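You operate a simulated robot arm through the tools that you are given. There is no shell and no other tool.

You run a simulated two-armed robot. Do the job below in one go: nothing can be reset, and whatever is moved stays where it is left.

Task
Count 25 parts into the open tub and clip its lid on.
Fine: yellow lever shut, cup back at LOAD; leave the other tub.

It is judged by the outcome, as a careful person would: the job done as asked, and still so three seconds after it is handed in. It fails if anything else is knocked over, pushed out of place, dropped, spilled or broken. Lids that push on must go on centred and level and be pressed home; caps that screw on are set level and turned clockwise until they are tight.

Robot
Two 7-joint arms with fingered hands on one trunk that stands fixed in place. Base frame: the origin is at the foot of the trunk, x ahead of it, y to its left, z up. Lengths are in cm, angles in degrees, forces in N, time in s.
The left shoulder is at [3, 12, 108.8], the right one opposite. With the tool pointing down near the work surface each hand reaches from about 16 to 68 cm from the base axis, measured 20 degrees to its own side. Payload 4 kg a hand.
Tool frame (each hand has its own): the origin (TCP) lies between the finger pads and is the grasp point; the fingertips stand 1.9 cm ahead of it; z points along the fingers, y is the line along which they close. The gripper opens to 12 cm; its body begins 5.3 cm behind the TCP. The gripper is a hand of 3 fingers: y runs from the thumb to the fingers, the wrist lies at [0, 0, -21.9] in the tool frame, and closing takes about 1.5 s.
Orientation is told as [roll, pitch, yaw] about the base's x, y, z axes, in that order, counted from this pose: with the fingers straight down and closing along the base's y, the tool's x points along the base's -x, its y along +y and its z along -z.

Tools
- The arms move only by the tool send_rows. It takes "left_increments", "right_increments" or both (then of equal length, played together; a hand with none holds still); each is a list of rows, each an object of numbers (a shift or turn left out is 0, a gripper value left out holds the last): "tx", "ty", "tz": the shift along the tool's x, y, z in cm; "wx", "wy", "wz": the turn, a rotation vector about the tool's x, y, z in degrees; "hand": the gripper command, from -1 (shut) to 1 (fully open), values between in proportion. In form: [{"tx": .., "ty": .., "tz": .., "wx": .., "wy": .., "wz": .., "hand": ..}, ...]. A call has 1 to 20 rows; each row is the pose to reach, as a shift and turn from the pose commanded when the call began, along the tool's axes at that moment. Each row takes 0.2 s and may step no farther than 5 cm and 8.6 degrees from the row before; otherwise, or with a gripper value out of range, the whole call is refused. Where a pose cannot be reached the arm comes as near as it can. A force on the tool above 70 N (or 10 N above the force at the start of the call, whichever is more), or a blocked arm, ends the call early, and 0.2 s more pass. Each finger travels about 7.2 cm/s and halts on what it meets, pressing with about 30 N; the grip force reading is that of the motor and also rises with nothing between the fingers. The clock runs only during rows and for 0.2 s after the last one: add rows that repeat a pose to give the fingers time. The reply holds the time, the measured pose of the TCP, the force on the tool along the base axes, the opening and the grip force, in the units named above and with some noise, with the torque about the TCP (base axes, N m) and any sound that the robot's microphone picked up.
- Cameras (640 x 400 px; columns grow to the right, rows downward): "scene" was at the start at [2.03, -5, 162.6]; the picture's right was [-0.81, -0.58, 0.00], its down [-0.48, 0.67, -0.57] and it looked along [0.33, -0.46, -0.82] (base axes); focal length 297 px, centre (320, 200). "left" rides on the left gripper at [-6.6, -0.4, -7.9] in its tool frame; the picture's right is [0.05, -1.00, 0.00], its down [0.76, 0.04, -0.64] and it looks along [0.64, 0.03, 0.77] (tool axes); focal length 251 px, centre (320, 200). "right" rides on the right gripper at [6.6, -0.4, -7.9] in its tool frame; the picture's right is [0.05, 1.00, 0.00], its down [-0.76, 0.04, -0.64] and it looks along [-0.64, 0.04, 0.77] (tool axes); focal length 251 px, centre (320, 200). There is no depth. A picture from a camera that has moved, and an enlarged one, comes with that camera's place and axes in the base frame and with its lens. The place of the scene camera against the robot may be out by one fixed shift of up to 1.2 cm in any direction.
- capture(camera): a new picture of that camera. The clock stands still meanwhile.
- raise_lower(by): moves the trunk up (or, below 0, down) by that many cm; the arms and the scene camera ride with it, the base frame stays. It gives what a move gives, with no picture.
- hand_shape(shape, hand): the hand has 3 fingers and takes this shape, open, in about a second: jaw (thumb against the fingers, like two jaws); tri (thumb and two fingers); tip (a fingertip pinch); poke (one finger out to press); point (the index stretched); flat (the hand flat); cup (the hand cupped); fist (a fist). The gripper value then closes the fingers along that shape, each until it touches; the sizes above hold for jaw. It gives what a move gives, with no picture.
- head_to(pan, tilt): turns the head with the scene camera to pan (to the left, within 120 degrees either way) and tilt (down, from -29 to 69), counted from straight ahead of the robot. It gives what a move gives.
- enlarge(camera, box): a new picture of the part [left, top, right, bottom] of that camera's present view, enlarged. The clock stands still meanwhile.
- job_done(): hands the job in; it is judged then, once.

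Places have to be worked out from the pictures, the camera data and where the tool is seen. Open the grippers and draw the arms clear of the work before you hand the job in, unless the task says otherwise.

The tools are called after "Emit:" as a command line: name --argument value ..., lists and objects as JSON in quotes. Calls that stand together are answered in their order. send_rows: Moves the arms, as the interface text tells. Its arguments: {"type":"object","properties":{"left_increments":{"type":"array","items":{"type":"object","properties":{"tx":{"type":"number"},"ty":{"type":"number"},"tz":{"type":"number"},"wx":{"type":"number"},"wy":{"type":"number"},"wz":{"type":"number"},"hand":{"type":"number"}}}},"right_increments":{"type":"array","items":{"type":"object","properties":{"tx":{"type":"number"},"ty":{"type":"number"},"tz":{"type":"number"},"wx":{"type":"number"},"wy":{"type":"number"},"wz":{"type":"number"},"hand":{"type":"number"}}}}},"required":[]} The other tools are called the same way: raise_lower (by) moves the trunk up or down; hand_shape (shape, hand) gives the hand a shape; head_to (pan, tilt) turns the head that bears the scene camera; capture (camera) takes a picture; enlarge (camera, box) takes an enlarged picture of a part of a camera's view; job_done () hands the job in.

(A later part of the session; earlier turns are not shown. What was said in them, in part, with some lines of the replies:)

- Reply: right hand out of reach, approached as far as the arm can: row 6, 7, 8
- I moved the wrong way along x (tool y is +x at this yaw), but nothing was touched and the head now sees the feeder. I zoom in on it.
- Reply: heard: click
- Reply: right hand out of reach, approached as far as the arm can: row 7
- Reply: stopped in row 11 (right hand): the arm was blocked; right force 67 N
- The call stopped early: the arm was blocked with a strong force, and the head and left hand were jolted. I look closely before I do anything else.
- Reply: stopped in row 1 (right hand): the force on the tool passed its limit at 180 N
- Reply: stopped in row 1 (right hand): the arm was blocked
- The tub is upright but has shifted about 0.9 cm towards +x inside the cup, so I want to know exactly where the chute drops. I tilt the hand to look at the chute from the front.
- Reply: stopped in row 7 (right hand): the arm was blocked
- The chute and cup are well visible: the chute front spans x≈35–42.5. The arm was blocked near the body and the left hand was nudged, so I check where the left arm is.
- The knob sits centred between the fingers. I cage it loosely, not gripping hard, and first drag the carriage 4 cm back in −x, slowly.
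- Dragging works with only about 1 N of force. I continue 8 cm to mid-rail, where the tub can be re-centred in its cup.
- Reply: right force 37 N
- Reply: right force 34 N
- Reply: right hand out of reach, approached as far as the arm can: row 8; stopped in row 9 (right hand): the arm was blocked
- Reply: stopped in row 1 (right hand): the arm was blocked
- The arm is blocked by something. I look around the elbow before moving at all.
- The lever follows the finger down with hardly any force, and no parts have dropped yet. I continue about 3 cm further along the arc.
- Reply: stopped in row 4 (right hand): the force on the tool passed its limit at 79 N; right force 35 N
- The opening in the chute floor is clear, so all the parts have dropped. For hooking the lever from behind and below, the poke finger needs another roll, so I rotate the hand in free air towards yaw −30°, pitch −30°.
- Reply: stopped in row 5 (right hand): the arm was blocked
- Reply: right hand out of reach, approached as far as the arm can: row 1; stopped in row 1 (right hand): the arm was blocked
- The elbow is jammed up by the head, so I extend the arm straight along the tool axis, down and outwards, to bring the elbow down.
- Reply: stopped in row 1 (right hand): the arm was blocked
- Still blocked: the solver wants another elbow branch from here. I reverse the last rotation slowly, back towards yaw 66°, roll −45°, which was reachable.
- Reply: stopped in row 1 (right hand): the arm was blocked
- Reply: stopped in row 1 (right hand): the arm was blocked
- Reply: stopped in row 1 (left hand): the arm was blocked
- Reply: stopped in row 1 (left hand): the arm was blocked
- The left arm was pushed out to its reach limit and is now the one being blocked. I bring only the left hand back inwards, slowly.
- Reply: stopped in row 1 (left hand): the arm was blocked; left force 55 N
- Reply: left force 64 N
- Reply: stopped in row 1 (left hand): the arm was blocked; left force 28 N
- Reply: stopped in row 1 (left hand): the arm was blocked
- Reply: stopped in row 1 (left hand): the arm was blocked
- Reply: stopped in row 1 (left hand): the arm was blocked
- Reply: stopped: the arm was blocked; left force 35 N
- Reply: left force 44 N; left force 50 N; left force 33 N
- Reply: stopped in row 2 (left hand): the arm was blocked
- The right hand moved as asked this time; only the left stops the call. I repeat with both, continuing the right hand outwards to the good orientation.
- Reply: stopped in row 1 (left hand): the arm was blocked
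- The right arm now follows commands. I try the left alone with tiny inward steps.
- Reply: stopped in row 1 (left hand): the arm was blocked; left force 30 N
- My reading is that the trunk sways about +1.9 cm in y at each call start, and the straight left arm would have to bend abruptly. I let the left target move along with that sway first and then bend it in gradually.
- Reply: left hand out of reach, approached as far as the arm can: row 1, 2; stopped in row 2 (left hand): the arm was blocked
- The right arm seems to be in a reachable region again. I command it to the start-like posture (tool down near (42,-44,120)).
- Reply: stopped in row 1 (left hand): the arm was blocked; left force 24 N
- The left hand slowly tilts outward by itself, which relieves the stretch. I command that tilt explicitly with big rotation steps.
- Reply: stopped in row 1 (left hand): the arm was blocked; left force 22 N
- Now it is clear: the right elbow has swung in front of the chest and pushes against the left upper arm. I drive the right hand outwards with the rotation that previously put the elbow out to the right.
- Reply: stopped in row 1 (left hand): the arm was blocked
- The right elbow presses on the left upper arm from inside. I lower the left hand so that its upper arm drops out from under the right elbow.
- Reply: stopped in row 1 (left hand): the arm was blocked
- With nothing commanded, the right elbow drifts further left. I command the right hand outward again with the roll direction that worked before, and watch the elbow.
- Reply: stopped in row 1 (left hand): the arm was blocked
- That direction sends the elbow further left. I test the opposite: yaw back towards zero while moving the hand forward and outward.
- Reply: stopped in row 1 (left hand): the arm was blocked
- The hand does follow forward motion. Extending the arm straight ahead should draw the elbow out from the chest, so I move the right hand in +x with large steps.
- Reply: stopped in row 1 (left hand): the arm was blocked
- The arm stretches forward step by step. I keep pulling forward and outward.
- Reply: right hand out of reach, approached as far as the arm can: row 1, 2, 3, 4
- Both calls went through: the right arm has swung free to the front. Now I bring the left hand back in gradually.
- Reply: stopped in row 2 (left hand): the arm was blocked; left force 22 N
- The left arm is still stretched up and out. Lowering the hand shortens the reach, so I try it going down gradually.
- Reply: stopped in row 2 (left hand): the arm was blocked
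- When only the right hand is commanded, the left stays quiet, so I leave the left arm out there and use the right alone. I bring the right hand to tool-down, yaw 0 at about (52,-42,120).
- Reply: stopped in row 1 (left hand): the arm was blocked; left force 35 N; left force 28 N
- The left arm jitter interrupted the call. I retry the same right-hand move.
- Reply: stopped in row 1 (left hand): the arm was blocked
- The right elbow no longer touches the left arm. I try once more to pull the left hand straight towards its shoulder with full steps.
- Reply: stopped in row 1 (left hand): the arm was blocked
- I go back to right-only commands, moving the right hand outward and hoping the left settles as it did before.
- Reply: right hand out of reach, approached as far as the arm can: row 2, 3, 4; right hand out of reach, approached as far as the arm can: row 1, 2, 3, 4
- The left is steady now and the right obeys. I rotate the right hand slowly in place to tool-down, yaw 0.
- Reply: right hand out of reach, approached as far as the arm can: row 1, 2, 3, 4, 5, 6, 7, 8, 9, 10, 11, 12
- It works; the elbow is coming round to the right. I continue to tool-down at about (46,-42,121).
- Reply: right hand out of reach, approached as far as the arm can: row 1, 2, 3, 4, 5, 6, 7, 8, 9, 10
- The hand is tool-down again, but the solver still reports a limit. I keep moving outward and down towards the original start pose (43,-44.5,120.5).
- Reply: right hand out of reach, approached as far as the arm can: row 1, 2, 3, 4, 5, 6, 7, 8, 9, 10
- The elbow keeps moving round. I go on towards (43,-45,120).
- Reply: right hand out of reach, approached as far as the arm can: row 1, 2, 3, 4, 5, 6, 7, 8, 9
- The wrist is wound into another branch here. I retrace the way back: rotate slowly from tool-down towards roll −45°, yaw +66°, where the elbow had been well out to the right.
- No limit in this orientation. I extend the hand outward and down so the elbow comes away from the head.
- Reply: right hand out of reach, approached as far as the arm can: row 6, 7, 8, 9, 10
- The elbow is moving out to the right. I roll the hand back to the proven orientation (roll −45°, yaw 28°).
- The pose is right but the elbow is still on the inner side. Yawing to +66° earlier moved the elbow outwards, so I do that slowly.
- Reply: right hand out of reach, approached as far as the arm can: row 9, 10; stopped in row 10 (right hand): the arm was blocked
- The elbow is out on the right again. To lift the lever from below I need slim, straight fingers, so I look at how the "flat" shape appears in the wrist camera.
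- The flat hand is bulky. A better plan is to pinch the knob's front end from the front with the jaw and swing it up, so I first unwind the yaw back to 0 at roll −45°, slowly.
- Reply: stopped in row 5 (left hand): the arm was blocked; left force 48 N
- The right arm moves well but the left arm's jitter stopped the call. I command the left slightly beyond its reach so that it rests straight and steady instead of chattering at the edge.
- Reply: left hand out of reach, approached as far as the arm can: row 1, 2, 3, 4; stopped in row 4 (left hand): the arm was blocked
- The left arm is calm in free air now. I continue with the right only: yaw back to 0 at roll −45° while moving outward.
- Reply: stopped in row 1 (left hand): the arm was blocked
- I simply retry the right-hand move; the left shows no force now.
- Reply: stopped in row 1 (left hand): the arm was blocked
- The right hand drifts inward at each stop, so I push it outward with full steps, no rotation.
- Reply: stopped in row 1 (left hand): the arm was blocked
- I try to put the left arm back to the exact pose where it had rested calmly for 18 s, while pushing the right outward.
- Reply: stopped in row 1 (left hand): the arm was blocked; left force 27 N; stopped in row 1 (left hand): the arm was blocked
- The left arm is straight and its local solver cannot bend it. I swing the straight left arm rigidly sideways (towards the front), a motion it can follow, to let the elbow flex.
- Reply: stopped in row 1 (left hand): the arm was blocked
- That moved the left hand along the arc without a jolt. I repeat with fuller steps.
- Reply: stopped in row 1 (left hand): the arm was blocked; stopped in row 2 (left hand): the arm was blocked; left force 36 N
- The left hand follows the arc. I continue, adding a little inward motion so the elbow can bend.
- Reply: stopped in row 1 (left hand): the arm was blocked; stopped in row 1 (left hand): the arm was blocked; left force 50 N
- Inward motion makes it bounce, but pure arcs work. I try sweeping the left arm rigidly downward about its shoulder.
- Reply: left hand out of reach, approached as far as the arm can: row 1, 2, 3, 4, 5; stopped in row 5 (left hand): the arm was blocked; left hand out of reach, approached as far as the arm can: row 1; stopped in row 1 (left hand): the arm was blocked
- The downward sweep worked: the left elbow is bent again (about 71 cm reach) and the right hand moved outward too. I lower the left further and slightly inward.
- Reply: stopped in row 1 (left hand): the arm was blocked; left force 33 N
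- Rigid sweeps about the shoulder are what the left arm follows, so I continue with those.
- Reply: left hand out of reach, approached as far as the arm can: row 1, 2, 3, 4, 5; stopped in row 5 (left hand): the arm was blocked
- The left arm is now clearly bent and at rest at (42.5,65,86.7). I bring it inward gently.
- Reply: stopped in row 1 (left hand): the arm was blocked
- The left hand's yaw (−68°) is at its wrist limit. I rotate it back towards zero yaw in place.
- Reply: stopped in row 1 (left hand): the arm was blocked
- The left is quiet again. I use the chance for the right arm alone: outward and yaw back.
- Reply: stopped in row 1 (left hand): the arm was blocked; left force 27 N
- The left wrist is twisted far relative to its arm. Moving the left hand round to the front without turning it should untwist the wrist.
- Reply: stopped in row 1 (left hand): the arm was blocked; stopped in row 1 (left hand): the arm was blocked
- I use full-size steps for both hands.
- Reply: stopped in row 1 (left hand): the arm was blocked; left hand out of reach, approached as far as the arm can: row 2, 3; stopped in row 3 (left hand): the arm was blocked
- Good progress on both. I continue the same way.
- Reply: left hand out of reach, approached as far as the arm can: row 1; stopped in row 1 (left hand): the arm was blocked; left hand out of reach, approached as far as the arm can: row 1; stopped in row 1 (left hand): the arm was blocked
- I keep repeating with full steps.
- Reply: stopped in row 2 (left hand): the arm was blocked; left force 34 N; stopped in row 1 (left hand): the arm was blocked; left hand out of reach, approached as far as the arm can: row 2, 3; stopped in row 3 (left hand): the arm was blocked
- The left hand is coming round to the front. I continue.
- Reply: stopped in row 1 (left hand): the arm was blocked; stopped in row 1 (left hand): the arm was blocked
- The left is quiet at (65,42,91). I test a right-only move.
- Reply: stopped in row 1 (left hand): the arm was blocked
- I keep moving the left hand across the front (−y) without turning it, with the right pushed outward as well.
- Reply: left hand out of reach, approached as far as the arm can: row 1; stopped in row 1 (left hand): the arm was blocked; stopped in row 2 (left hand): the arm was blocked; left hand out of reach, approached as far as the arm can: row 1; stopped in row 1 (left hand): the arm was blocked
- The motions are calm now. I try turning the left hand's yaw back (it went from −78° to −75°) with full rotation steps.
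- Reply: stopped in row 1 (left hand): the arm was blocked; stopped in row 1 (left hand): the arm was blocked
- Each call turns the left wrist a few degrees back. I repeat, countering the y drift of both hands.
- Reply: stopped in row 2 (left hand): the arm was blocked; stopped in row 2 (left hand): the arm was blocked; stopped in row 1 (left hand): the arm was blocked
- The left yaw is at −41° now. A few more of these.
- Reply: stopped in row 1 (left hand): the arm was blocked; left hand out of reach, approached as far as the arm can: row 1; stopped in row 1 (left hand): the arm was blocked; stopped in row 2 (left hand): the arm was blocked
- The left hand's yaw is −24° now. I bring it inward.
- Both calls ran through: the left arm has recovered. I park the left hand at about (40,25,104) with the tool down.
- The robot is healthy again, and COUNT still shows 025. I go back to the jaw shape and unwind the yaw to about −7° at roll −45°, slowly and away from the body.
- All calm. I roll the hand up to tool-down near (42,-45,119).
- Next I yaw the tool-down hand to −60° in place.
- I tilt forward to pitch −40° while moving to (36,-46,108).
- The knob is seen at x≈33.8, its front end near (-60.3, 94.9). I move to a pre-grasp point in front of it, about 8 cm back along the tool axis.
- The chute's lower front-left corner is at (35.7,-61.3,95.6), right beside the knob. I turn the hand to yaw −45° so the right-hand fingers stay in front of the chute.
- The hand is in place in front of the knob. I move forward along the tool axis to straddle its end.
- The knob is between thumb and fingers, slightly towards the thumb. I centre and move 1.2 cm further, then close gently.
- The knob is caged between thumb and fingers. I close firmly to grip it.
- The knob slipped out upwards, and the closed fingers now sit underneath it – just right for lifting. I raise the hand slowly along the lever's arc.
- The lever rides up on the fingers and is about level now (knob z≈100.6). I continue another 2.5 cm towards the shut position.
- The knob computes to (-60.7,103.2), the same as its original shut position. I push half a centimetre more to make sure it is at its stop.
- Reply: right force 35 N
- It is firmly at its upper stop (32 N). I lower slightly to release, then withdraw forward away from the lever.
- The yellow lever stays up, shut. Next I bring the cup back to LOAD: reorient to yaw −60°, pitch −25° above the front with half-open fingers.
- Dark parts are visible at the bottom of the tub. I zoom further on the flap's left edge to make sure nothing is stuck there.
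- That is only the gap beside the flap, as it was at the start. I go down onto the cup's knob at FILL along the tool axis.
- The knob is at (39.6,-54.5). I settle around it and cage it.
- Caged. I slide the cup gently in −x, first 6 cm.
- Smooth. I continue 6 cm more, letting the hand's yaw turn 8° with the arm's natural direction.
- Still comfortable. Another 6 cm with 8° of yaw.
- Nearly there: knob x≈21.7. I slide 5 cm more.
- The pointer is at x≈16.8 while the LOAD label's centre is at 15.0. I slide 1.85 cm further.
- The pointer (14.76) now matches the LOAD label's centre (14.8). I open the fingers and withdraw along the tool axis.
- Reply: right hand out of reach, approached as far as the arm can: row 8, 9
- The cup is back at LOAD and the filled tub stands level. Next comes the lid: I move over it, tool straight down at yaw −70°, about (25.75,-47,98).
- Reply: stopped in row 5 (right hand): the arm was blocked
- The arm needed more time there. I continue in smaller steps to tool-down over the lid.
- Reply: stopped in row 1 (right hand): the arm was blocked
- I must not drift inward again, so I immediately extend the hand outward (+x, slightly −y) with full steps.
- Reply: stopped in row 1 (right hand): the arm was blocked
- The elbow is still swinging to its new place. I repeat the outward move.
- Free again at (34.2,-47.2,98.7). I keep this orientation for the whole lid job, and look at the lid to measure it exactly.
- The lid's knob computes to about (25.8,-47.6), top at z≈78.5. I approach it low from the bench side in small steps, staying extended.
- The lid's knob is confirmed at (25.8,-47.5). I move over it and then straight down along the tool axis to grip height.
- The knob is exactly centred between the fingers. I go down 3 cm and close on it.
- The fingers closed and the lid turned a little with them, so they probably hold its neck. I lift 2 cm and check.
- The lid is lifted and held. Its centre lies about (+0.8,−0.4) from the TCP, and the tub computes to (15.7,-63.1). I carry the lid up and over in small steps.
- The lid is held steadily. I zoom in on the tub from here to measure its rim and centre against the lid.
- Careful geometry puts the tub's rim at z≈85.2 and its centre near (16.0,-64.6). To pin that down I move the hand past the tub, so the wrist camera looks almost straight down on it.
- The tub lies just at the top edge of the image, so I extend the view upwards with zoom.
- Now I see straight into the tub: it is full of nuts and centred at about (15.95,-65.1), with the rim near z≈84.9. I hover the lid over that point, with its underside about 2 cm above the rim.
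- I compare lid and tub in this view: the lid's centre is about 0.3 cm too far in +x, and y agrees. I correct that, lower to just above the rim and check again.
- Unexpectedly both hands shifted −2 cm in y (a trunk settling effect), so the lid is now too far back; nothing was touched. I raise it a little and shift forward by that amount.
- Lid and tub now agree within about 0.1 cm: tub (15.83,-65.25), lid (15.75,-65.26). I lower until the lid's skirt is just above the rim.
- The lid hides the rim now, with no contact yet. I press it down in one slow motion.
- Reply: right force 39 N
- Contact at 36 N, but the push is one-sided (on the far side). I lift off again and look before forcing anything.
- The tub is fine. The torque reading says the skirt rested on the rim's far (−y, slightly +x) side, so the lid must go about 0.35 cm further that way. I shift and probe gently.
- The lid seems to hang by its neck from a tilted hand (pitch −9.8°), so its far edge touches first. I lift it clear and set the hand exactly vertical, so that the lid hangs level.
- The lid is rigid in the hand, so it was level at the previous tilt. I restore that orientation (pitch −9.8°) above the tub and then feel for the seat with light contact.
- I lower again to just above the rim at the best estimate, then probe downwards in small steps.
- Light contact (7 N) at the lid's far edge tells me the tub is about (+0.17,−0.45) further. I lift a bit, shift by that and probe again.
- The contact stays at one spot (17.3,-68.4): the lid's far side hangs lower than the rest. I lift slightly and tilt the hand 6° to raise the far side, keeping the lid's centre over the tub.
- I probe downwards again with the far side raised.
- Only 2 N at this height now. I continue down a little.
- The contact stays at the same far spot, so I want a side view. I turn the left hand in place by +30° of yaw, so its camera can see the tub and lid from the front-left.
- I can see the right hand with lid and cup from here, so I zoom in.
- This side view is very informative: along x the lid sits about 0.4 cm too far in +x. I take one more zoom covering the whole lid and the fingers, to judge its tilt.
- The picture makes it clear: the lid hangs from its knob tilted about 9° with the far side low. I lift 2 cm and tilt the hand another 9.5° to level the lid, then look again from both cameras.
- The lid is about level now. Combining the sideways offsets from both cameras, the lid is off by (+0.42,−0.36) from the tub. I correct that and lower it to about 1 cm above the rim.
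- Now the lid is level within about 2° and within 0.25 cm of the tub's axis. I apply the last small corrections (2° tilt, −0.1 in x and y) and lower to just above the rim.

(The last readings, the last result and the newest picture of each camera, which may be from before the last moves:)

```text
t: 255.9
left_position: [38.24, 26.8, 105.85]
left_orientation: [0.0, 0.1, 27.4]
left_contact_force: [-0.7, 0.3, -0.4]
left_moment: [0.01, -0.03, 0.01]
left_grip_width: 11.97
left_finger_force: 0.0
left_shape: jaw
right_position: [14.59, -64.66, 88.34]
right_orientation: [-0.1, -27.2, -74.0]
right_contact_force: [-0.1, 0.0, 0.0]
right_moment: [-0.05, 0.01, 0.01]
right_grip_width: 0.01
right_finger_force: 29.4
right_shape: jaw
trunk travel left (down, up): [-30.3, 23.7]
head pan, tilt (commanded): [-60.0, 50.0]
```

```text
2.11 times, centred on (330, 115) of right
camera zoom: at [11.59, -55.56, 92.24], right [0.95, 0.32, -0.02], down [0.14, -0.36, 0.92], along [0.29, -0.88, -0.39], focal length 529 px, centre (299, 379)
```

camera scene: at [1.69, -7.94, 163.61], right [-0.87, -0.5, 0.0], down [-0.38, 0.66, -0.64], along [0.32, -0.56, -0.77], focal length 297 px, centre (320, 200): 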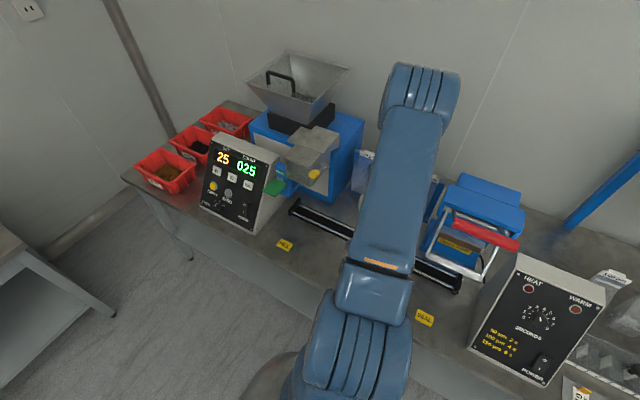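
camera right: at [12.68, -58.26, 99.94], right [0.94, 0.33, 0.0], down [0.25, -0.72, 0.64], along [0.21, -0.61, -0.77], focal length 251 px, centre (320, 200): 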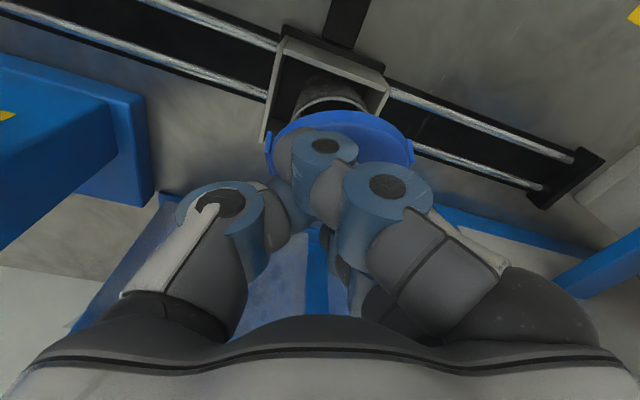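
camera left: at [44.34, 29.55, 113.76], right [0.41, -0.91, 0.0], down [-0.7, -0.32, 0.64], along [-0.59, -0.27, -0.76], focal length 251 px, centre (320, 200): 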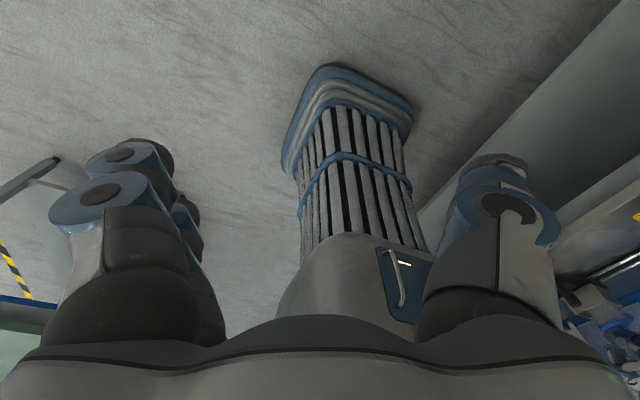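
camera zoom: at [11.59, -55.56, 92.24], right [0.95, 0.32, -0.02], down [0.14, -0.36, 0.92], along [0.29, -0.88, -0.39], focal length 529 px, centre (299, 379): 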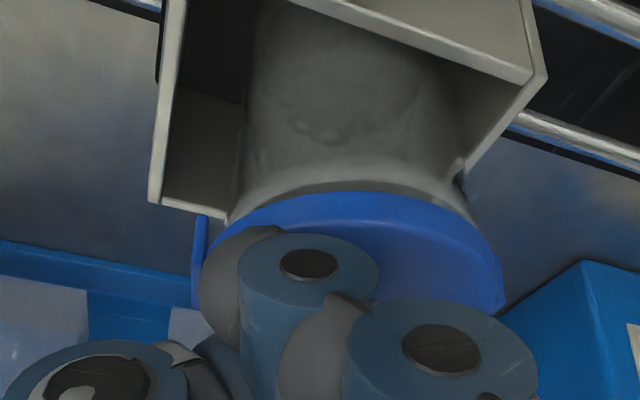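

Very close now; the side view shows the lid parallel to the rim. I make a final (−0.13,+0.22) correction and lower gently until contact.

Emit:
send_rows --right_increments '[{"tx": 0.22, "ty": -0.06, "tz": -0.11}, {"tx": 0.31, "ty": -0.06, "tz": 0.07}, {"tx": 0.4, "ty": -0.06, "tz": 0.25}, {"tx": 0.49, "ty": -0.06, "tz": 0.42}, {"tx": 0.49, "ty": -0.06, "tz": 0.42}]'

Emit:
enlarge --camera "left" --box '[600, 305, 640, 335]'

```text
t: 257.1
left_position: [38.22, 26.86, 105.87]
left_orientation: [0.0, 0.1, 27.4]
left_contact_force: [-0.7, 0.0, 0.0]
left_moment: [0.01, 0.0, -0.02]
left_grip_width: 11.97
left_finger_force: 0.0
left_shape: jaw
right_position: [14.36, -64.48, 87.58]
right_orientation: [-0.1, -27.3, -74.1]
right_contact_force: [-0.3, -0.1, 0.2]
right_moment: [0.02, 0.0, 0.0]
right_grip_width: 0.0
right_finger_force: 30.2
right_shape: jaw
trunk travel left (down, up): [-30.3, 23.7]
head pan, tilt (commanded): [-60.0, 50.0]
```

```text
13.33 times, centred on (620, 320) of left
camera zoom: at [44.34, 29.55, 113.75], right [0.41, -0.91, 0.0], down [-0.7, -0.31, 0.64], along [-0.59, -0.27, -0.76], focal length 3352 px, centre (-3680, -1400)
```

zoom: 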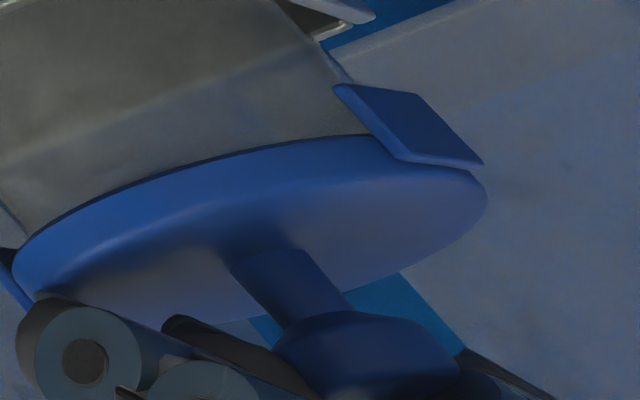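

No contact force and the rim has slipped inside the skirt. I continue down until it seats.

Emit:
send_rows --right_increments '[{"tx": 0.07, "tz": 0.13}, {"tx": 0.14, "tz": 0.27}, {"tx": 0.2, "tz": 0.4}, {"tx": 0.2, "tz": 0.4}]'

Emit:
enlarge --camera "left" --box '[600, 305, 640, 335]'

```text
t: 258.1
left_position: [38.21, 26.88, 105.9]
left_orientation: [-0.2, 0.1, 27.4]
left_contact_force: [-0.7, -0.6, -0.3]
left_moment: [-0.01, 0.03, -0.02]
left_grip_width: 12.01
left_finger_force: 0.0
left_shape: jaw
right_position: [14.36, -64.39, 87.4]
right_orientation: [0.0, -27.6, -74.1]
right_contact_force: [0.7, 0.9, 20.7]
right_moment: [-0.39, -0.22, 0.07]
right_grip_width: 0.01
right_finger_force: 30.0
right_shape: jaw
trunk travel left (down, up): [-30.3, 23.7]
head pan, tilt (commanded): [-60.0, 50.0]
heard: snap
```

```text
13.33 times, centred on (620, 320) of left
camera zoom: at [44.31, 29.72, 113.73], right [0.41, -0.91, 0.0], down [-0.7, -0.31, 0.64], along [-0.59, -0.27, -0.76], focal length 3352 px, centre (-3680, -1400)
```

zoom: 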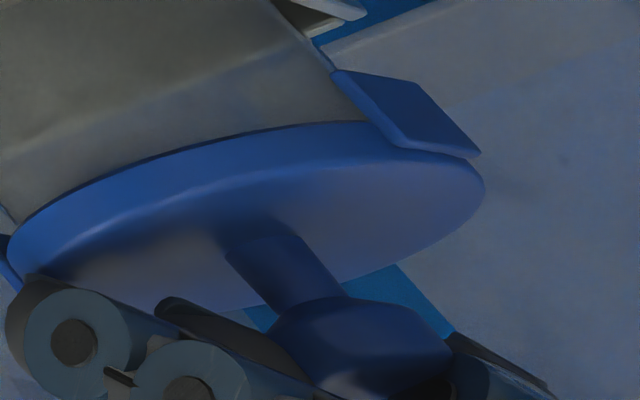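

A snap was heard at 21 N. I press a little more to make sure that it is home on both sides.

Emit:
send_rows --right_increments '[{"tx": 0.07, "tz": 0.13}, {"tx": 0.14, "tz": 0.27}, {"tx": 0.2, "tz": 0.4}, {"tx": 0.2, "tz": 0.4}]'

Emit:
enlarge --camera "left" --box '[590, 290, 640, 340]'

Emit:
enlarge --camera "right" --box '[200, 20, 460, 210]'

```text
t: 259.1
left_position: [38.15, 27.22, 105.78]
left_orientation: [-0.3, 0.0, 27.3]
left_contact_force: [-0.4, 0.0, -0.1]
left_moment: [-0.03, -0.01, -0.01]
left_grip_width: 12.02
left_finger_force: 0.2
left_shape: jaw
right_position: [14.41, -64.32, 87.3]
right_orientation: [0.3, -27.9, -74.2]
right_contact_force: [0.0, -4.3, 49.5]
right_moment: [-0.82, -0.57, 0.1]
right_grip_width: 0.01
right_finger_force: 30.4
right_shape: jaw
trunk travel left (down, up): [-30.3, 23.7]
head pan, tilt (commanded): [-60.0, 50.0]
```

```text
8.00 times, centred on (615, 315) of left
camera zoom: at [44.23, 29.94, 113.7], right [0.41, -0.91, 0.0], down [-0.7, -0.31, 0.64], along [-0.59, -0.27, -0.76], focal length 2012 px, centre (-2040, -720)
```

zoom: 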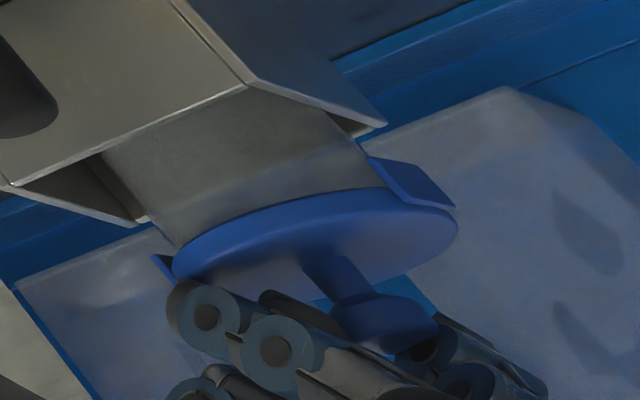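

```text
2.11 times, centred on (330, 115) of right
camera zoom: at [11.37, -55.24, 91.17], right [0.95, 0.32, -0.02], down [0.14, -0.35, 0.93], along [0.29, -0.88, -0.38], focal length 529 px, centre (299, 379)
```

zoom: 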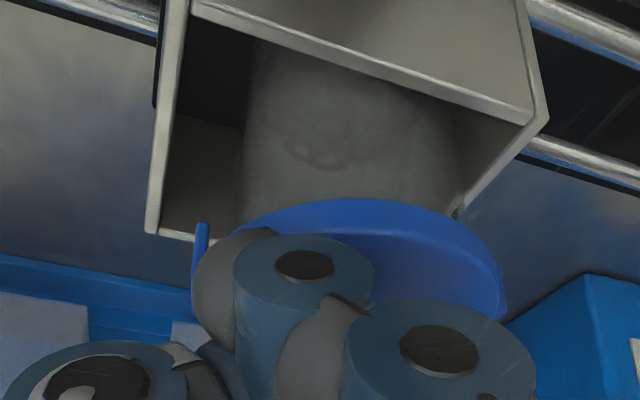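

At 49.5 N the load is centred on the lid and nothing moves further: it is home. I relax the pressure, open the fingers and withdraw along the tool axis.

Emit:
send_rows --right_increments '[{"tx": -0.1, "tz": -0.2}, {"tx": -0.2, "tz": -0.38}, {"tx": -0.2, "tz": -0.38, "hand": -0.6}, {"tx": -0.2, "tz": -0.38, "hand": -0.2}, {"tx": -0.2, "tz": -0.38, "hand": 0.0}, {"tx": -0.2, "tz": -0.38, "hand": 0.0}, {"tx": -0.2, "tz": -0.38, "hand": 0.0}]'

Emit:
enlarge --camera "left" --box '[590, 290, 640, 340]'

Emit:
capture --camera "right"

```text
t: 260.7
left_position: [38.28, 26.86, 105.78]
left_orientation: [-0.2, 0.0, 27.4]
left_contact_force: [0.1, -0.9, -0.8]
left_moment: [-0.03, -0.05, 0.02]
left_grip_width: 11.99
left_finger_force: 0.1
left_shape: jaw
right_position: [14.22, -64.29, 87.15]
right_orientation: [0.1, -27.3, -74.1]
right_contact_force: [-3.8, 0.6, 11.7]
right_moment: [0.17, -0.09, 0.1]
right_grip_width: 5.67
right_finger_force: 0.1
right_shape: jaw
trunk travel left (down, up): [-30.3, 23.7]
head pan, tilt (commanded): [-60.0, 50.0]
```

```text
8.00 times, centred on (615, 315) of left
camera zoom: at [44.28, 29.62, 113.75], right [0.41, -0.91, 0.0], down [-0.7, -0.31, 0.64], along [-0.59, -0.27, -0.77], focal length 2012 px, centre (-2040, -720)
```

zoom: 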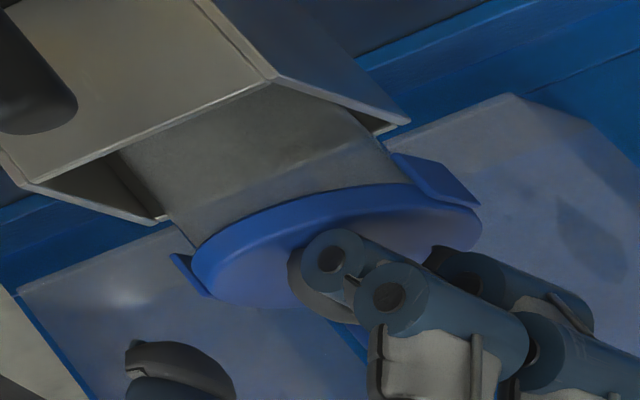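

```text
taken
camera right: at [11.29, -55.24, 91.22], right [0.95, 0.32, -0.02], down [0.14, -0.36, 0.92], along [0.29, -0.88, -0.39], focal length 251 px, centre (320, 200)
```

right: 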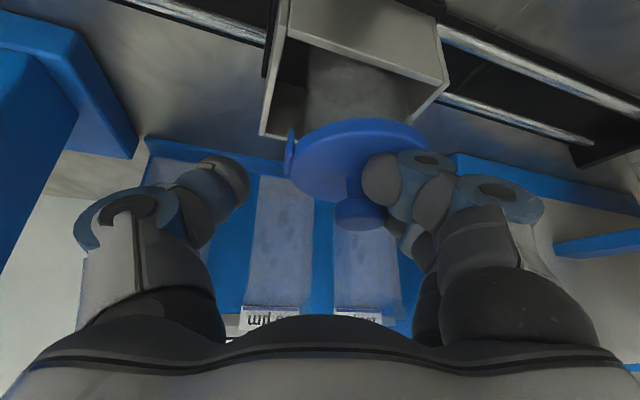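

The lid stays on. The opening fingers nudged the knob, and the cup slid about 0.7 cm in +x, which I will correct. First I centre the fingers around the knob and withdraw.

Emit:
send_rows --right_increments '[{"tx": -0.15, "ty": 0.4, "tz": -0.27}, {"tx": -0.2, "ty": 0.9, "tz": -0.4}, {"tx": -0.2, "ty": 1.0, "tz": -1.2}, {"tx": -0.2, "ty": 1.0, "tz": -2.2}, {"tx": -0.2, "ty": 1.0, "tz": -3.5}, {"tx": -0.2, "ty": 1.0, "tz": -5}, {"tx": -0.2, "ty": 1.0, "tz": -7}, {"tx": -0.2, "ty": 1.0, "tz": -9}]'

Emit:
capture --camera "right"

Emit:
enlarge --camera "left" --box '[590, 290, 640, 340]'

Emit:
capture --camera "scene"

```text
t: 262.5
left_position: [38.27, 26.92, 105.86]
left_orientation: [-0.2, 0.1, 27.4]
left_contact_force: [0.0, -0.2, -0.2]
left_moment: [-0.01, 0.03, 0.01]
left_grip_width: 12.01
left_finger_force: 0.0
left_shape: jaw
right_position: [14.05, -60.24, 95.28]
right_orientation: [0.0, -27.4, -74.2]
right_contact_force: [-0.5, 0.4, 0.0]
right_moment: [-0.02, 0.05, -0.03]
right_grip_width: 5.98
right_finger_force: 0.0
right_shape: jaw
trunk travel left (down, up): [-30.3, 23.7]
head pan, tilt (commanded): [-60.0, 50.0]
```

```text
taken
camera right: at [11.23, -51.2, 99.35], right [0.95, 0.32, -0.02], down [0.14, -0.36, 0.92], along [0.29, -0.88, -0.39], focal length 251 px, centre (320, 200)
```

right: 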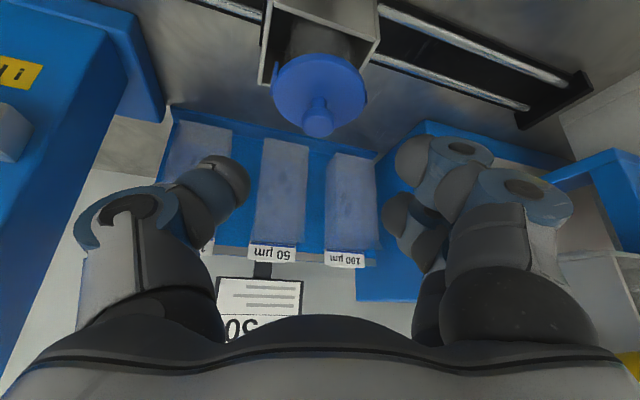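

```text
8.00 times, centred on (615, 315) of left
camera zoom: at [44.32, 29.6, 113.75], right [0.41, -0.91, 0.0], down [-0.7, -0.31, 0.64], along [-0.59, -0.27, -0.76], focal length 2012 px, centre (-2040, -720)
```

zoom: 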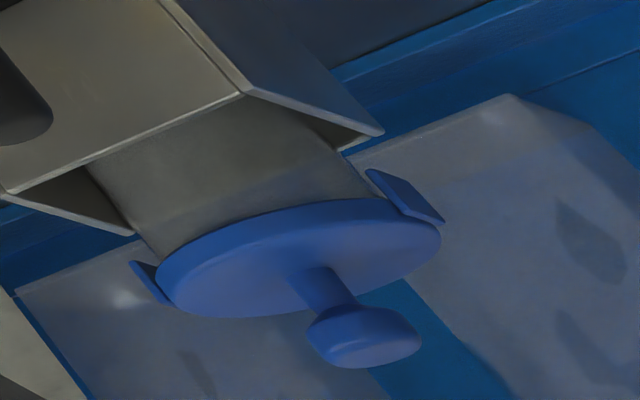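

```text
taken
camera scene: at [1.67, -7.85, 163.61], right [-0.87, -0.5, 0.0], down [-0.38, 0.66, -0.64], along [0.32, -0.56, -0.77], focal length 297 px, centre (320, 200)
```

scene: 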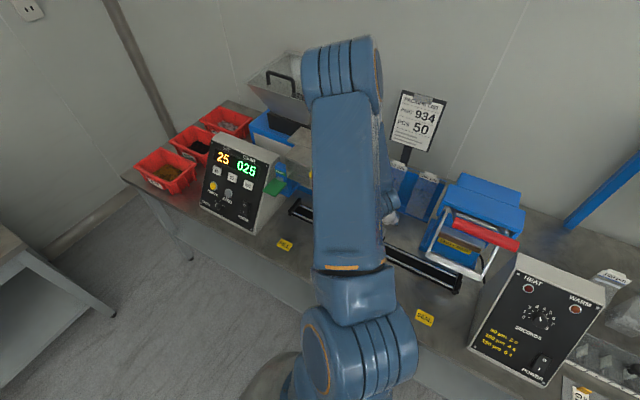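

The lid sits level on the tub with both clips down. I check the pointer against LOAD and the whole cup area.

Emit:
enlarge --camera "right" --box '[0, 0, 640, 4]'

Emit:
enlarge --camera "right" --box '[230, 0, 410, 150]'

Emit:
enlarge --camera "left" --box '[600, 300, 640, 330]'

```text
1.00 times, centred on (320, 2) of right (not enlarged: the box is as wide or as high as the picture)
camera zoom: at [11.23, -51.2, 99.35], right [0.95, 0.32, -0.02], down [0.14, -0.36, 0.92], along [0.29, -0.88, -0.39], focal length 251 px, centre (320, 398)
```

zoom: 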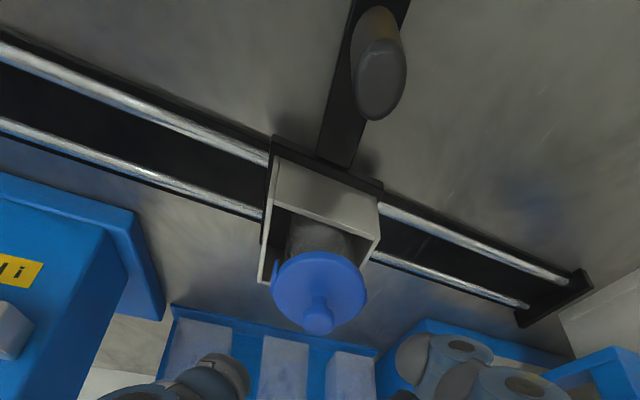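

```text
2.67 times, centred on (320, 75) of right
camera zoom: at [11.23, -51.2, 99.35], right [0.95, 0.32, -0.02], down [0.14, -0.36, 0.92], along [0.29, -0.88, -0.39], focal length 670 px, centre (320, 533)
```

zoom: 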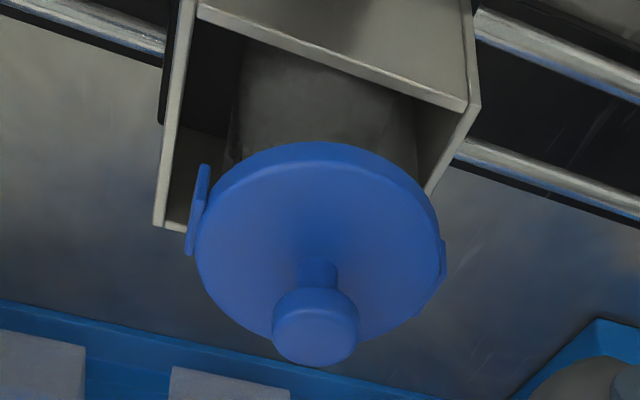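

```text
13.33 times, centred on (620, 315) of left
camera zoom: at [44.32, 29.6, 113.75], right [0.41, -0.91, 0.0], down [-0.7, -0.31, 0.64], along [-0.59, -0.27, -0.76], focal length 3352 px, centre (-3680, -1333)
```

zoom: 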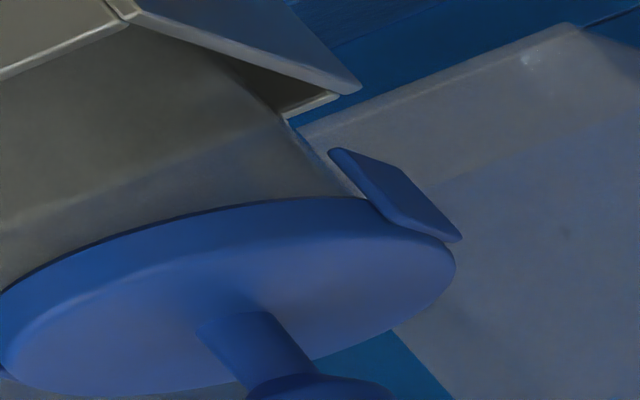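

The lid's stem is vertical in both camera views, so the lid is level, and the cup knob computes to x≈14.9. I move the right hand away along +x, slowly, to view the area freely.

Emit:
send_rows --right_increments '[{"tx": -0.12, "ty": 1.5, "tz": -0.6}, {"tx": -0.25, "ty": 3.1, "tz": -1.1}, {"tx": -0.37, "ty": 4.7, "tz": -1.6}, {"tx": -0.5, "ty": 6.3, "tz": -2.1}, {"tx": -0.62, "ty": 7.9, "tz": -2.6}, {"tx": -0.75, "ty": 9.5, "tz": -3.0}, {"tx": -0.87, "ty": 11.1, "tz": -3.4}, {"tx": -1.0, "ty": 12.7, "tz": -3.64}]'

Emit:
capture --camera "scene"

Emit:
capture --camera "right"

```text
t: 264.3
left_position: [38.35, 26.84, 105.71]
left_orientation: [0.1, 0.1, 27.4]
left_contact_force: [0.4, -0.3, 0.1]
left_moment: [0.0, -0.02, 0.03]
left_grip_width: 12.0
left_finger_force: 0.1
left_shape: jaw
right_position: [26.55, -56.11, 99.09]
right_orientation: [0.0, -27.4, -74.2]
right_contact_force: [-0.7, -0.3, 0.2]
right_moment: [-0.03, -0.01, -0.02]
right_grip_width: 5.95
right_finger_force: 0.1
right_shape: jaw
trunk travel left (down, up): [-30.3, 23.7]
head pan, tilt (commanded): [-60.0, 50.0]
```

```text
taken
camera scene: at [1.76, -7.88, 163.61], right [-0.87, -0.5, 0.0], down [-0.38, 0.66, -0.64], along [0.32, -0.56, -0.77], focal length 297 px, centre (320, 200)
```

scene: 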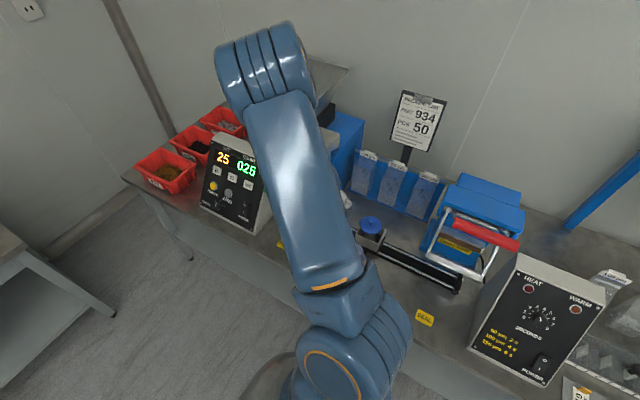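

```text
taken
camera right: at [23.55, -47.05, 103.07], right [0.95, 0.32, -0.02], down [0.14, -0.36, 0.92], along [0.29, -0.88, -0.39], focal length 251 px, centre (320, 200)
```

right: 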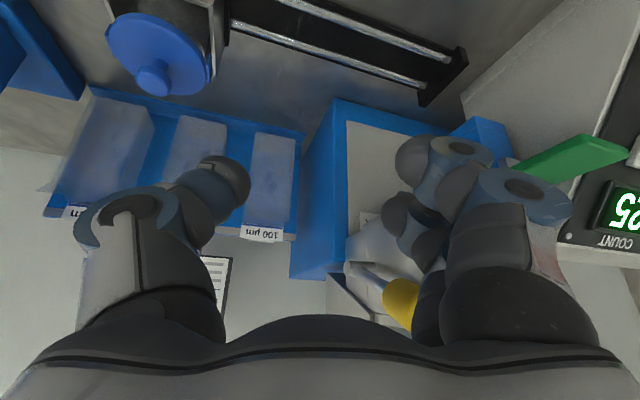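

The head camera now sees the tub with its lid, so I zoom in.

Emit:
enlarge --camera "scene" --box '[335, 195, 415, 265]'

Emit:
enlarge --camera "scene" --box '[340, 205, 400, 245]'

```text
5.71 times, centred on (375, 230) of scene
camera zoom: at [1.76, -7.88, 163.61], right [-0.87, -0.5, 0.0], down [-0.38, 0.66, -0.64], along [0.32, -0.56, -0.77], focal length 1698 px, centre (6, 29)
```

zoom: 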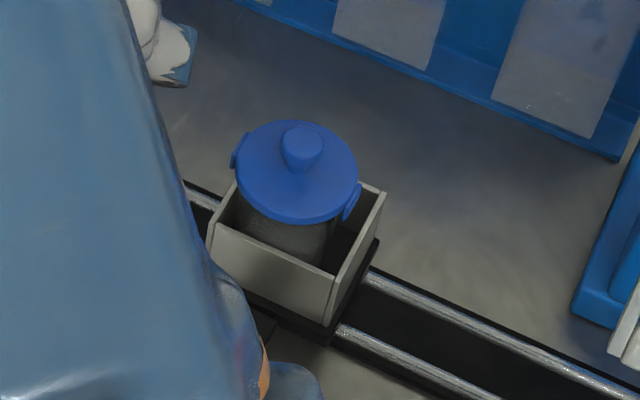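

```text
10.00 times, centred on (370, 225) of scene
camera zoom: at [1.76, -7.88, 163.61], right [-0.87, -0.5, 0.0], down [-0.38, 0.66, -0.64], along [0.32, -0.56, -0.77], focal length 2971 px, centre (-180, -50)
```

zoom: 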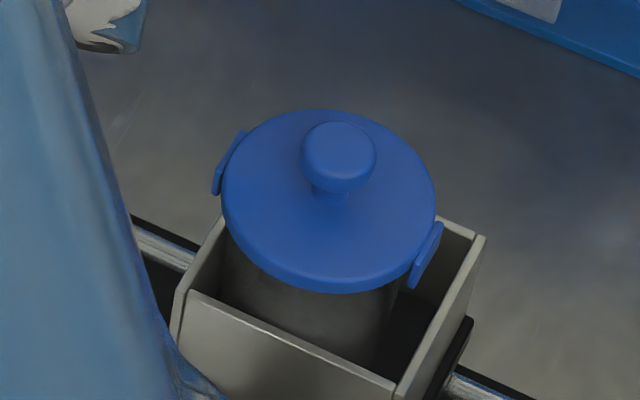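

The lid is seated level and centred with both clips over the rim. I move the right arm further away to check the pointer at LOAD.

Emit:
send_rows --right_increments '[{"tx": 0.6, "ty": 1.3, "tz": -0.9}, {"tx": 1.2, "ty": 2.6, "tz": -1.8}, {"tx": 1.8, "ty": 3.9, "tz": -2.7}, {"tx": 2.4, "ty": 5.2, "tz": -3.6}, {"tx": 3.0, "ty": 6.5, "tz": -4.5}, {"tx": 3.6, "ty": 7.8, "tz": -5.4}, {"tx": 4.2, "ty": 9.1, "tz": -6.3}, {"tx": 4.8, "ty": 10.4, "tz": -7.2}]'

Emit:
capture --camera "scene"

Emit:
capture --camera "right"

```text
t: 266.1
left_position: [38.38, 26.92, 105.83]
left_orientation: [0.0, 0.1, 27.4]
left_contact_force: [-0.5, 0.2, -0.1]
left_moment: [0.02, 0.02, 0.0]
left_grip_width: 12.01
left_finger_force: 0.0
left_shape: jaw
right_position: [34.3, -45.88, 103.14]
right_orientation: [-0.1, -27.3, -74.2]
right_contact_force: [-0.6, 0.9, -0.1]
right_moment: [-0.03, 0.01, 0.0]
right_grip_width: 5.99
right_finger_force: 0.1
right_shape: jaw
trunk travel left (down, up): [-30.3, 23.7]
head pan, tilt (commanded): [-60.0, 50.0]
```

```text
taken
camera scene: at [1.72, -7.85, 163.61], right [-0.87, -0.5, 0.0], down [-0.38, 0.66, -0.64], along [0.32, -0.56, -0.77], focal length 297 px, centre (320, 200)
```

scene: 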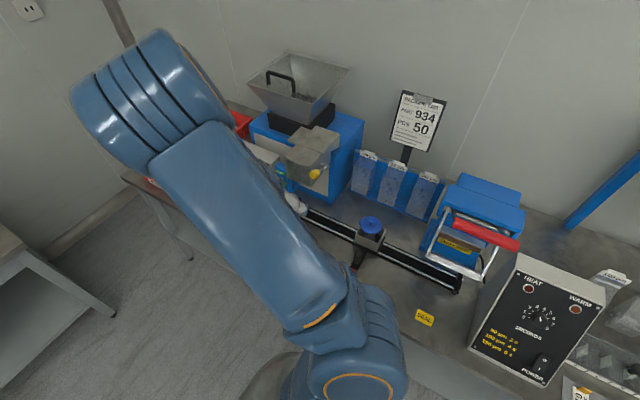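

```text
taken
camera right: at [31.32, -36.83, 107.19], right [0.95, 0.32, -0.03], down [0.15, -0.36, 0.92], along [0.28, -0.88, -0.39], focal length 251 px, centre (320, 200)
```

right: 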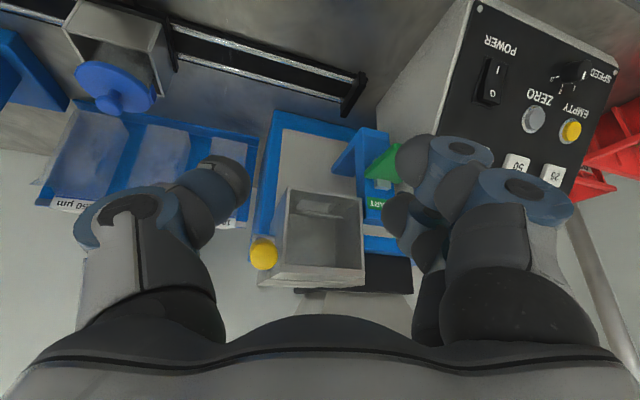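

I extend the wrist view up and left to see the pointer and the LOAD label.

Emit:
enlarge --camera "right" --box '[0, 0, 640, 4]'

Emit:
enlarge --camera "right" --box '[0, 0, 260, 4]'

Emit:
enlarge --camera "right" --box '[270, 170, 370, 260]'

```text
1.00 times, centred on (320, 2) of right (not enlarged: the box is as wide or as high as the picture)
camera zoom: at [31.32, -36.83, 107.19], right [0.95, 0.32, -0.03], down [0.15, -0.36, 0.92], along [0.28, -0.88, -0.39], focal length 251 px, centre (320, 398)
```

zoom: 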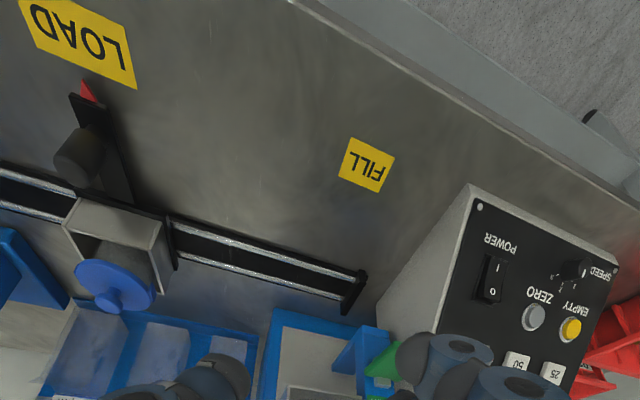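

```text
2.46 times, centred on (130, 2) of right
camera zoom: at [31.32, -36.83, 107.19], right [0.95, 0.32, -0.03], down [0.15, -0.36, 0.92], along [0.28, -0.88, -0.39], focal length 619 px, centre (788, 687)
```

zoom: 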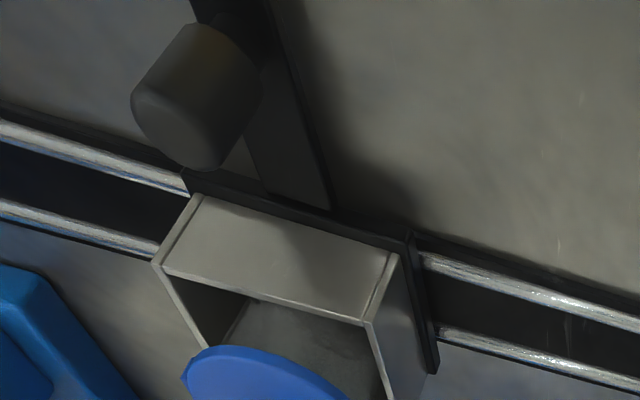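

```text
4.44 times, centred on (320, 215) of right
camera zoom: at [31.32, -36.83, 107.19], right [0.95, 0.32, -0.03], down [0.15, -0.36, 0.92], along [0.28, -0.88, -0.39], focal length 1118 px, centre (320, 133)
```

zoom: 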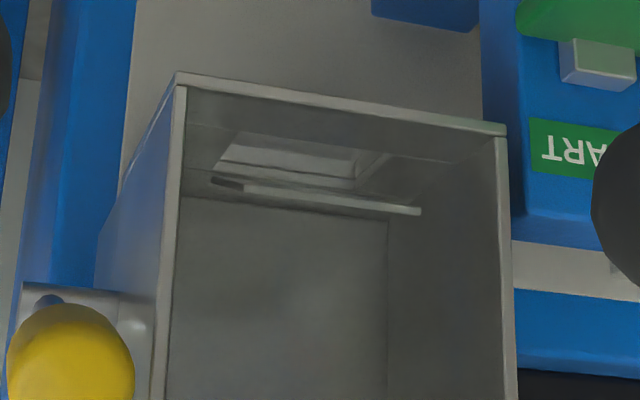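

The flap is shut as at the start, and the pointer is within about 0.2–0.3 cm of the LOAD label's centre. I open the right hand fully and draw it up and back from the bench.

Emit:
send_rows --right_increments '[{"tx": 0.05, "ty": 0.9, "tz": -1.2, "hand": 0.3}, {"tx": 0.1, "ty": 1.8, "tz": -2.5, "hand": 0.6}, {"tx": 0.15, "ty": 2.8, "tz": -3.8, "hand": 1}, {"tx": 0.2, "ty": 3.7, "tz": -5.1, "hand": 1}, {"tx": 0.25, "ty": 4.7, "tz": -6.4, "hand": 1}, {"tx": 0.3, "ty": 5.7, "tz": -7.7, "hand": 1}, {"tx": 0.35, "ty": 6.7, "tz": -9, "hand": 1}, {"tx": 0.41, "ty": 7.68, "tz": -10.34, "hand": 1}]'

Emit:
capture --camera "scene"

```text
t: 267.9
left_position: [38.23, 26.8, 105.86]
left_orientation: [-0.1, 0.2, 27.4]
left_contact_force: [-0.4, 0.0, -1.4]
left_moment: [0.0, -0.01, 0.04]
left_grip_width: 12.01
left_finger_force: 0.1
left_shape: jaw
right_position: [40.14, -38.82, 112.27]
right_orientation: [0.0, -27.3, -74.0]
right_contact_force: [-0.7, 0.6, -0.3]
right_moment: [-0.03, -0.01, 0.0]
right_grip_width: 11.97
right_finger_force: 0.1
right_shape: jaw
trunk travel left (down, up): [-30.3, 23.7]
head pan, tilt (commanded): [-60.0, 50.0]
```

```text
taken
camera scene: at [1.69, -7.86, 163.61], right [-0.87, -0.5, 0.0], down [-0.38, 0.66, -0.64], along [0.32, -0.56, -0.77], focal length 297 px, centre (320, 200)
```

scene: 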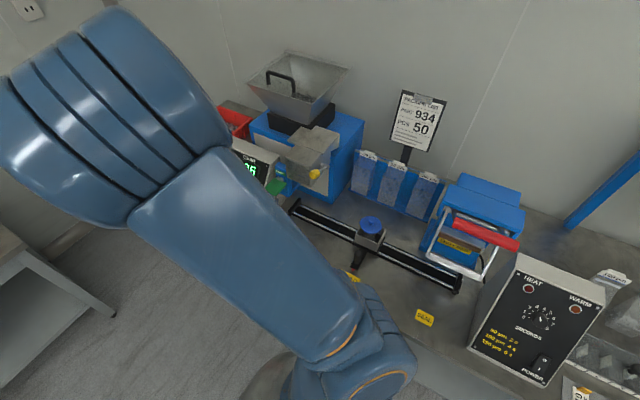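

The right arm is clear of the work. I do a final survey: the cup and pointer, the chute and lever, and the other parts of the bench.

Emit:
enlarge --camera "scene" --box '[320, 190, 440, 300]'

Emit:
enlarge --camera "scene" --box '[240, 90, 360, 220]'

Emit:
head_to --pan -105 --tilt 45

Emit:
capture --camera "scene"

```text
3.64 times, centred on (380, 245) of scene
camera zoom: at [1.69, -7.86, 163.61], right [-0.87, -0.5, 0.0], down [-0.38, 0.66, -0.64], along [0.32, -0.56, -0.77], focal length 1080 px, centre (102, 36)
```

zoom: 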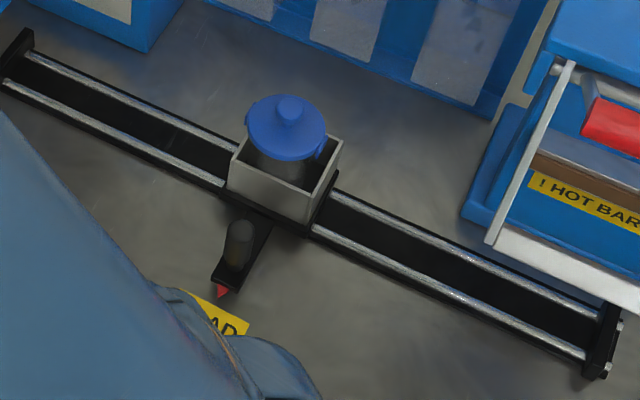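

```text
3.08 times, centred on (300, 155) of scene
camera zoom: at [1.69, -7.86, 163.61], right [-0.87, -0.5, 0.0], down [-0.38, 0.66, -0.64], along [0.32, -0.56, -0.77], focal length 914 px, centre (382, 338)
```

zoom: 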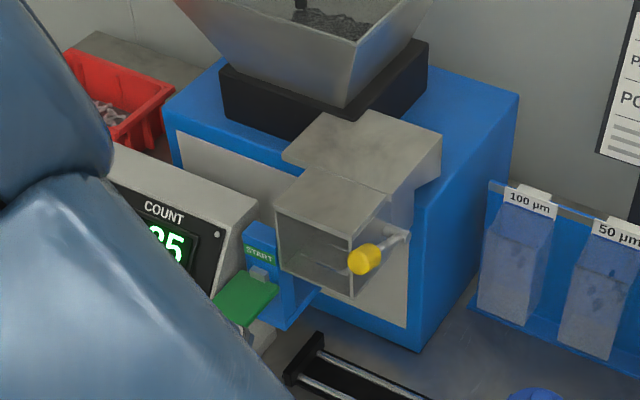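

```text
t: 269.0
left_position: [38.28, 26.86, 105.85]
left_orientation: [0.0, 0.1, 27.4]
left_contact_force: [0.3, 0.1, 0.6]
left_moment: [0.0, 0.02, -0.05]
left_grip_width: 12.0
left_finger_force: 0.1
left_shape: jaw
right_position: [40.14, -38.88, 112.26]
right_orientation: [0.0, -27.3, -74.1]
right_contact_force: [-0.2, -0.1, -0.2]
right_moment: [-0.03, 0.01, 0.01]
right_grip_width: 11.98
right_finger_force: 0.2
right_shape: jaw
trunk travel left (down, up): [-30.3, 23.7]
head pan, tilt (commanded): [-105.0, 45.0]
```

```text
taken
camera scene: at [-4.23, -9.11, 164.3], right [-0.97, 0.26, 0.0], down [0.18, 0.68, -0.71], along [-0.18, -0.68, -0.71], focal length 297 px, centre (320, 200)
```

scene: 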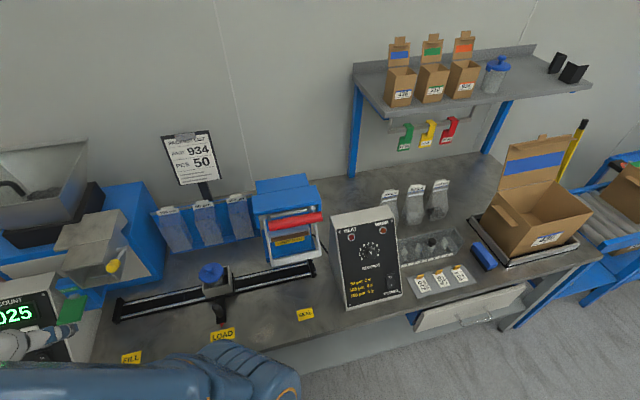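

Everything on the bench stands as before and the shelf tub is untouched. I zoom in on the pointer and label once more from here.

Emit:
enlarge --camera "scene" --box '[180, 250, 260, 350]'

Emit:
enlarge --camera "scene" --box '[195, 255, 235, 295]'

Emit:
enlarge --camera "scene" --box '[50, 200, 150, 300]'

```text
4.00 times, centred on (220, 300) of scene
camera zoom: at [-4.23, -9.11, 164.3], right [-0.97, 0.26, 0.0], down [0.18, 0.68, -0.71], along [-0.18, -0.68, -0.71], focal length 1188 px, centre (720, -200)
```

zoom: 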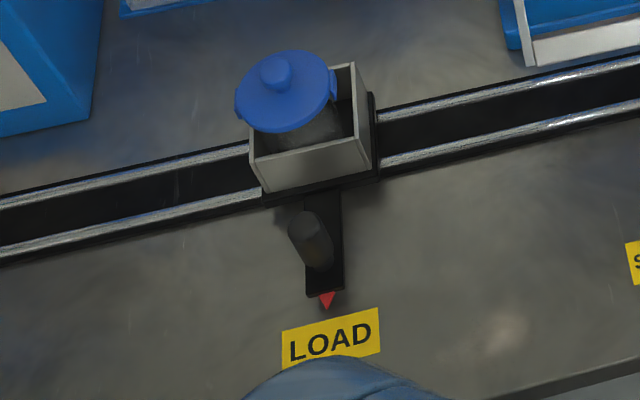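

```text
10.00 times, centred on (215, 275) of scene
camera zoom: at [-4.23, -9.11, 164.3], right [-0.97, 0.26, 0.0], down [0.18, 0.68, -0.71], along [-0.18, -0.68, -0.71], focal length 2971 px, centre (1370, -550)
```

zoom: 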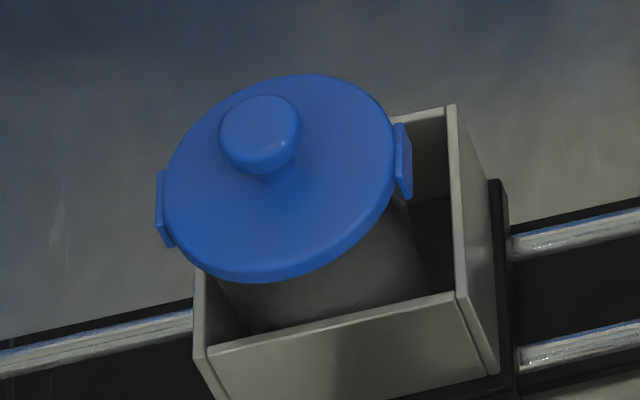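

```text
4.00 times, centred on (100, 250) of scene
camera zoom: at [-4.23, -9.11, 164.3], right [-0.97, 0.26, 0.0], down [0.18, 0.68, -0.71], along [-0.18, -0.68, -0.71], focal length 1188 px, centre (1200, 0)
```

zoom: 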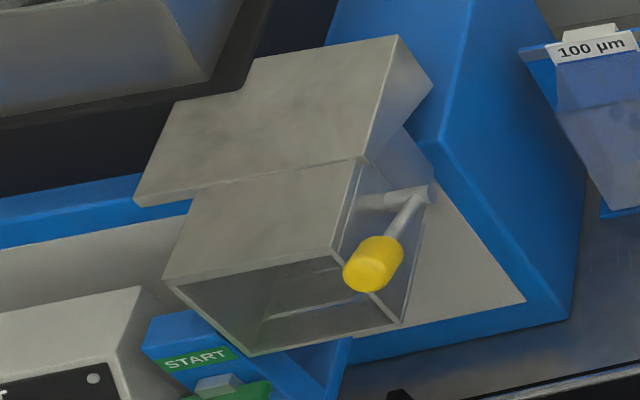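

The pointer is on LOAD, the lid sits level with both clips down, the yellow lever is shut, and the chute is empty with the counter at 025. Both grippers are open and clear of the work, so I hand the job in.

Emit:
job_done

```text
The job is handed in.
```

The job is handed in: 25 parts were counted into the open tub and its lid is clipped on.

- **Count:** I set the counter to 25 and pressed START. COUNT stopped at 025 and all the parts dropped through the chute. I could see nuts in the tub but did not count them one by one.
- **Lid:** it snapped on at about 21 N and I pressed it to about 50 N. It looks level and centred, with both clips down.
- **Yellow lever:** lifted back against its upper stop, as it was at the start, and it stayed there.
- **Cup:** back at LOAD, with its pointer within about 0.2–0.3 cm of the middle of the label.
- **Other tub:** not touched.

**Trouble on the way:** the first time I slid the cup to FILL, the right arm jammed and jolted the robot. The tub shifted about 1 cm inside the cup but stayed upright, and I brought it back close to centre before filling. Later both arms tangled in front of the body for a while, clear of the bench.

In the last camera check everything else on the bench and shelf was standing where it was before. Both grippers are open and clear of the work.
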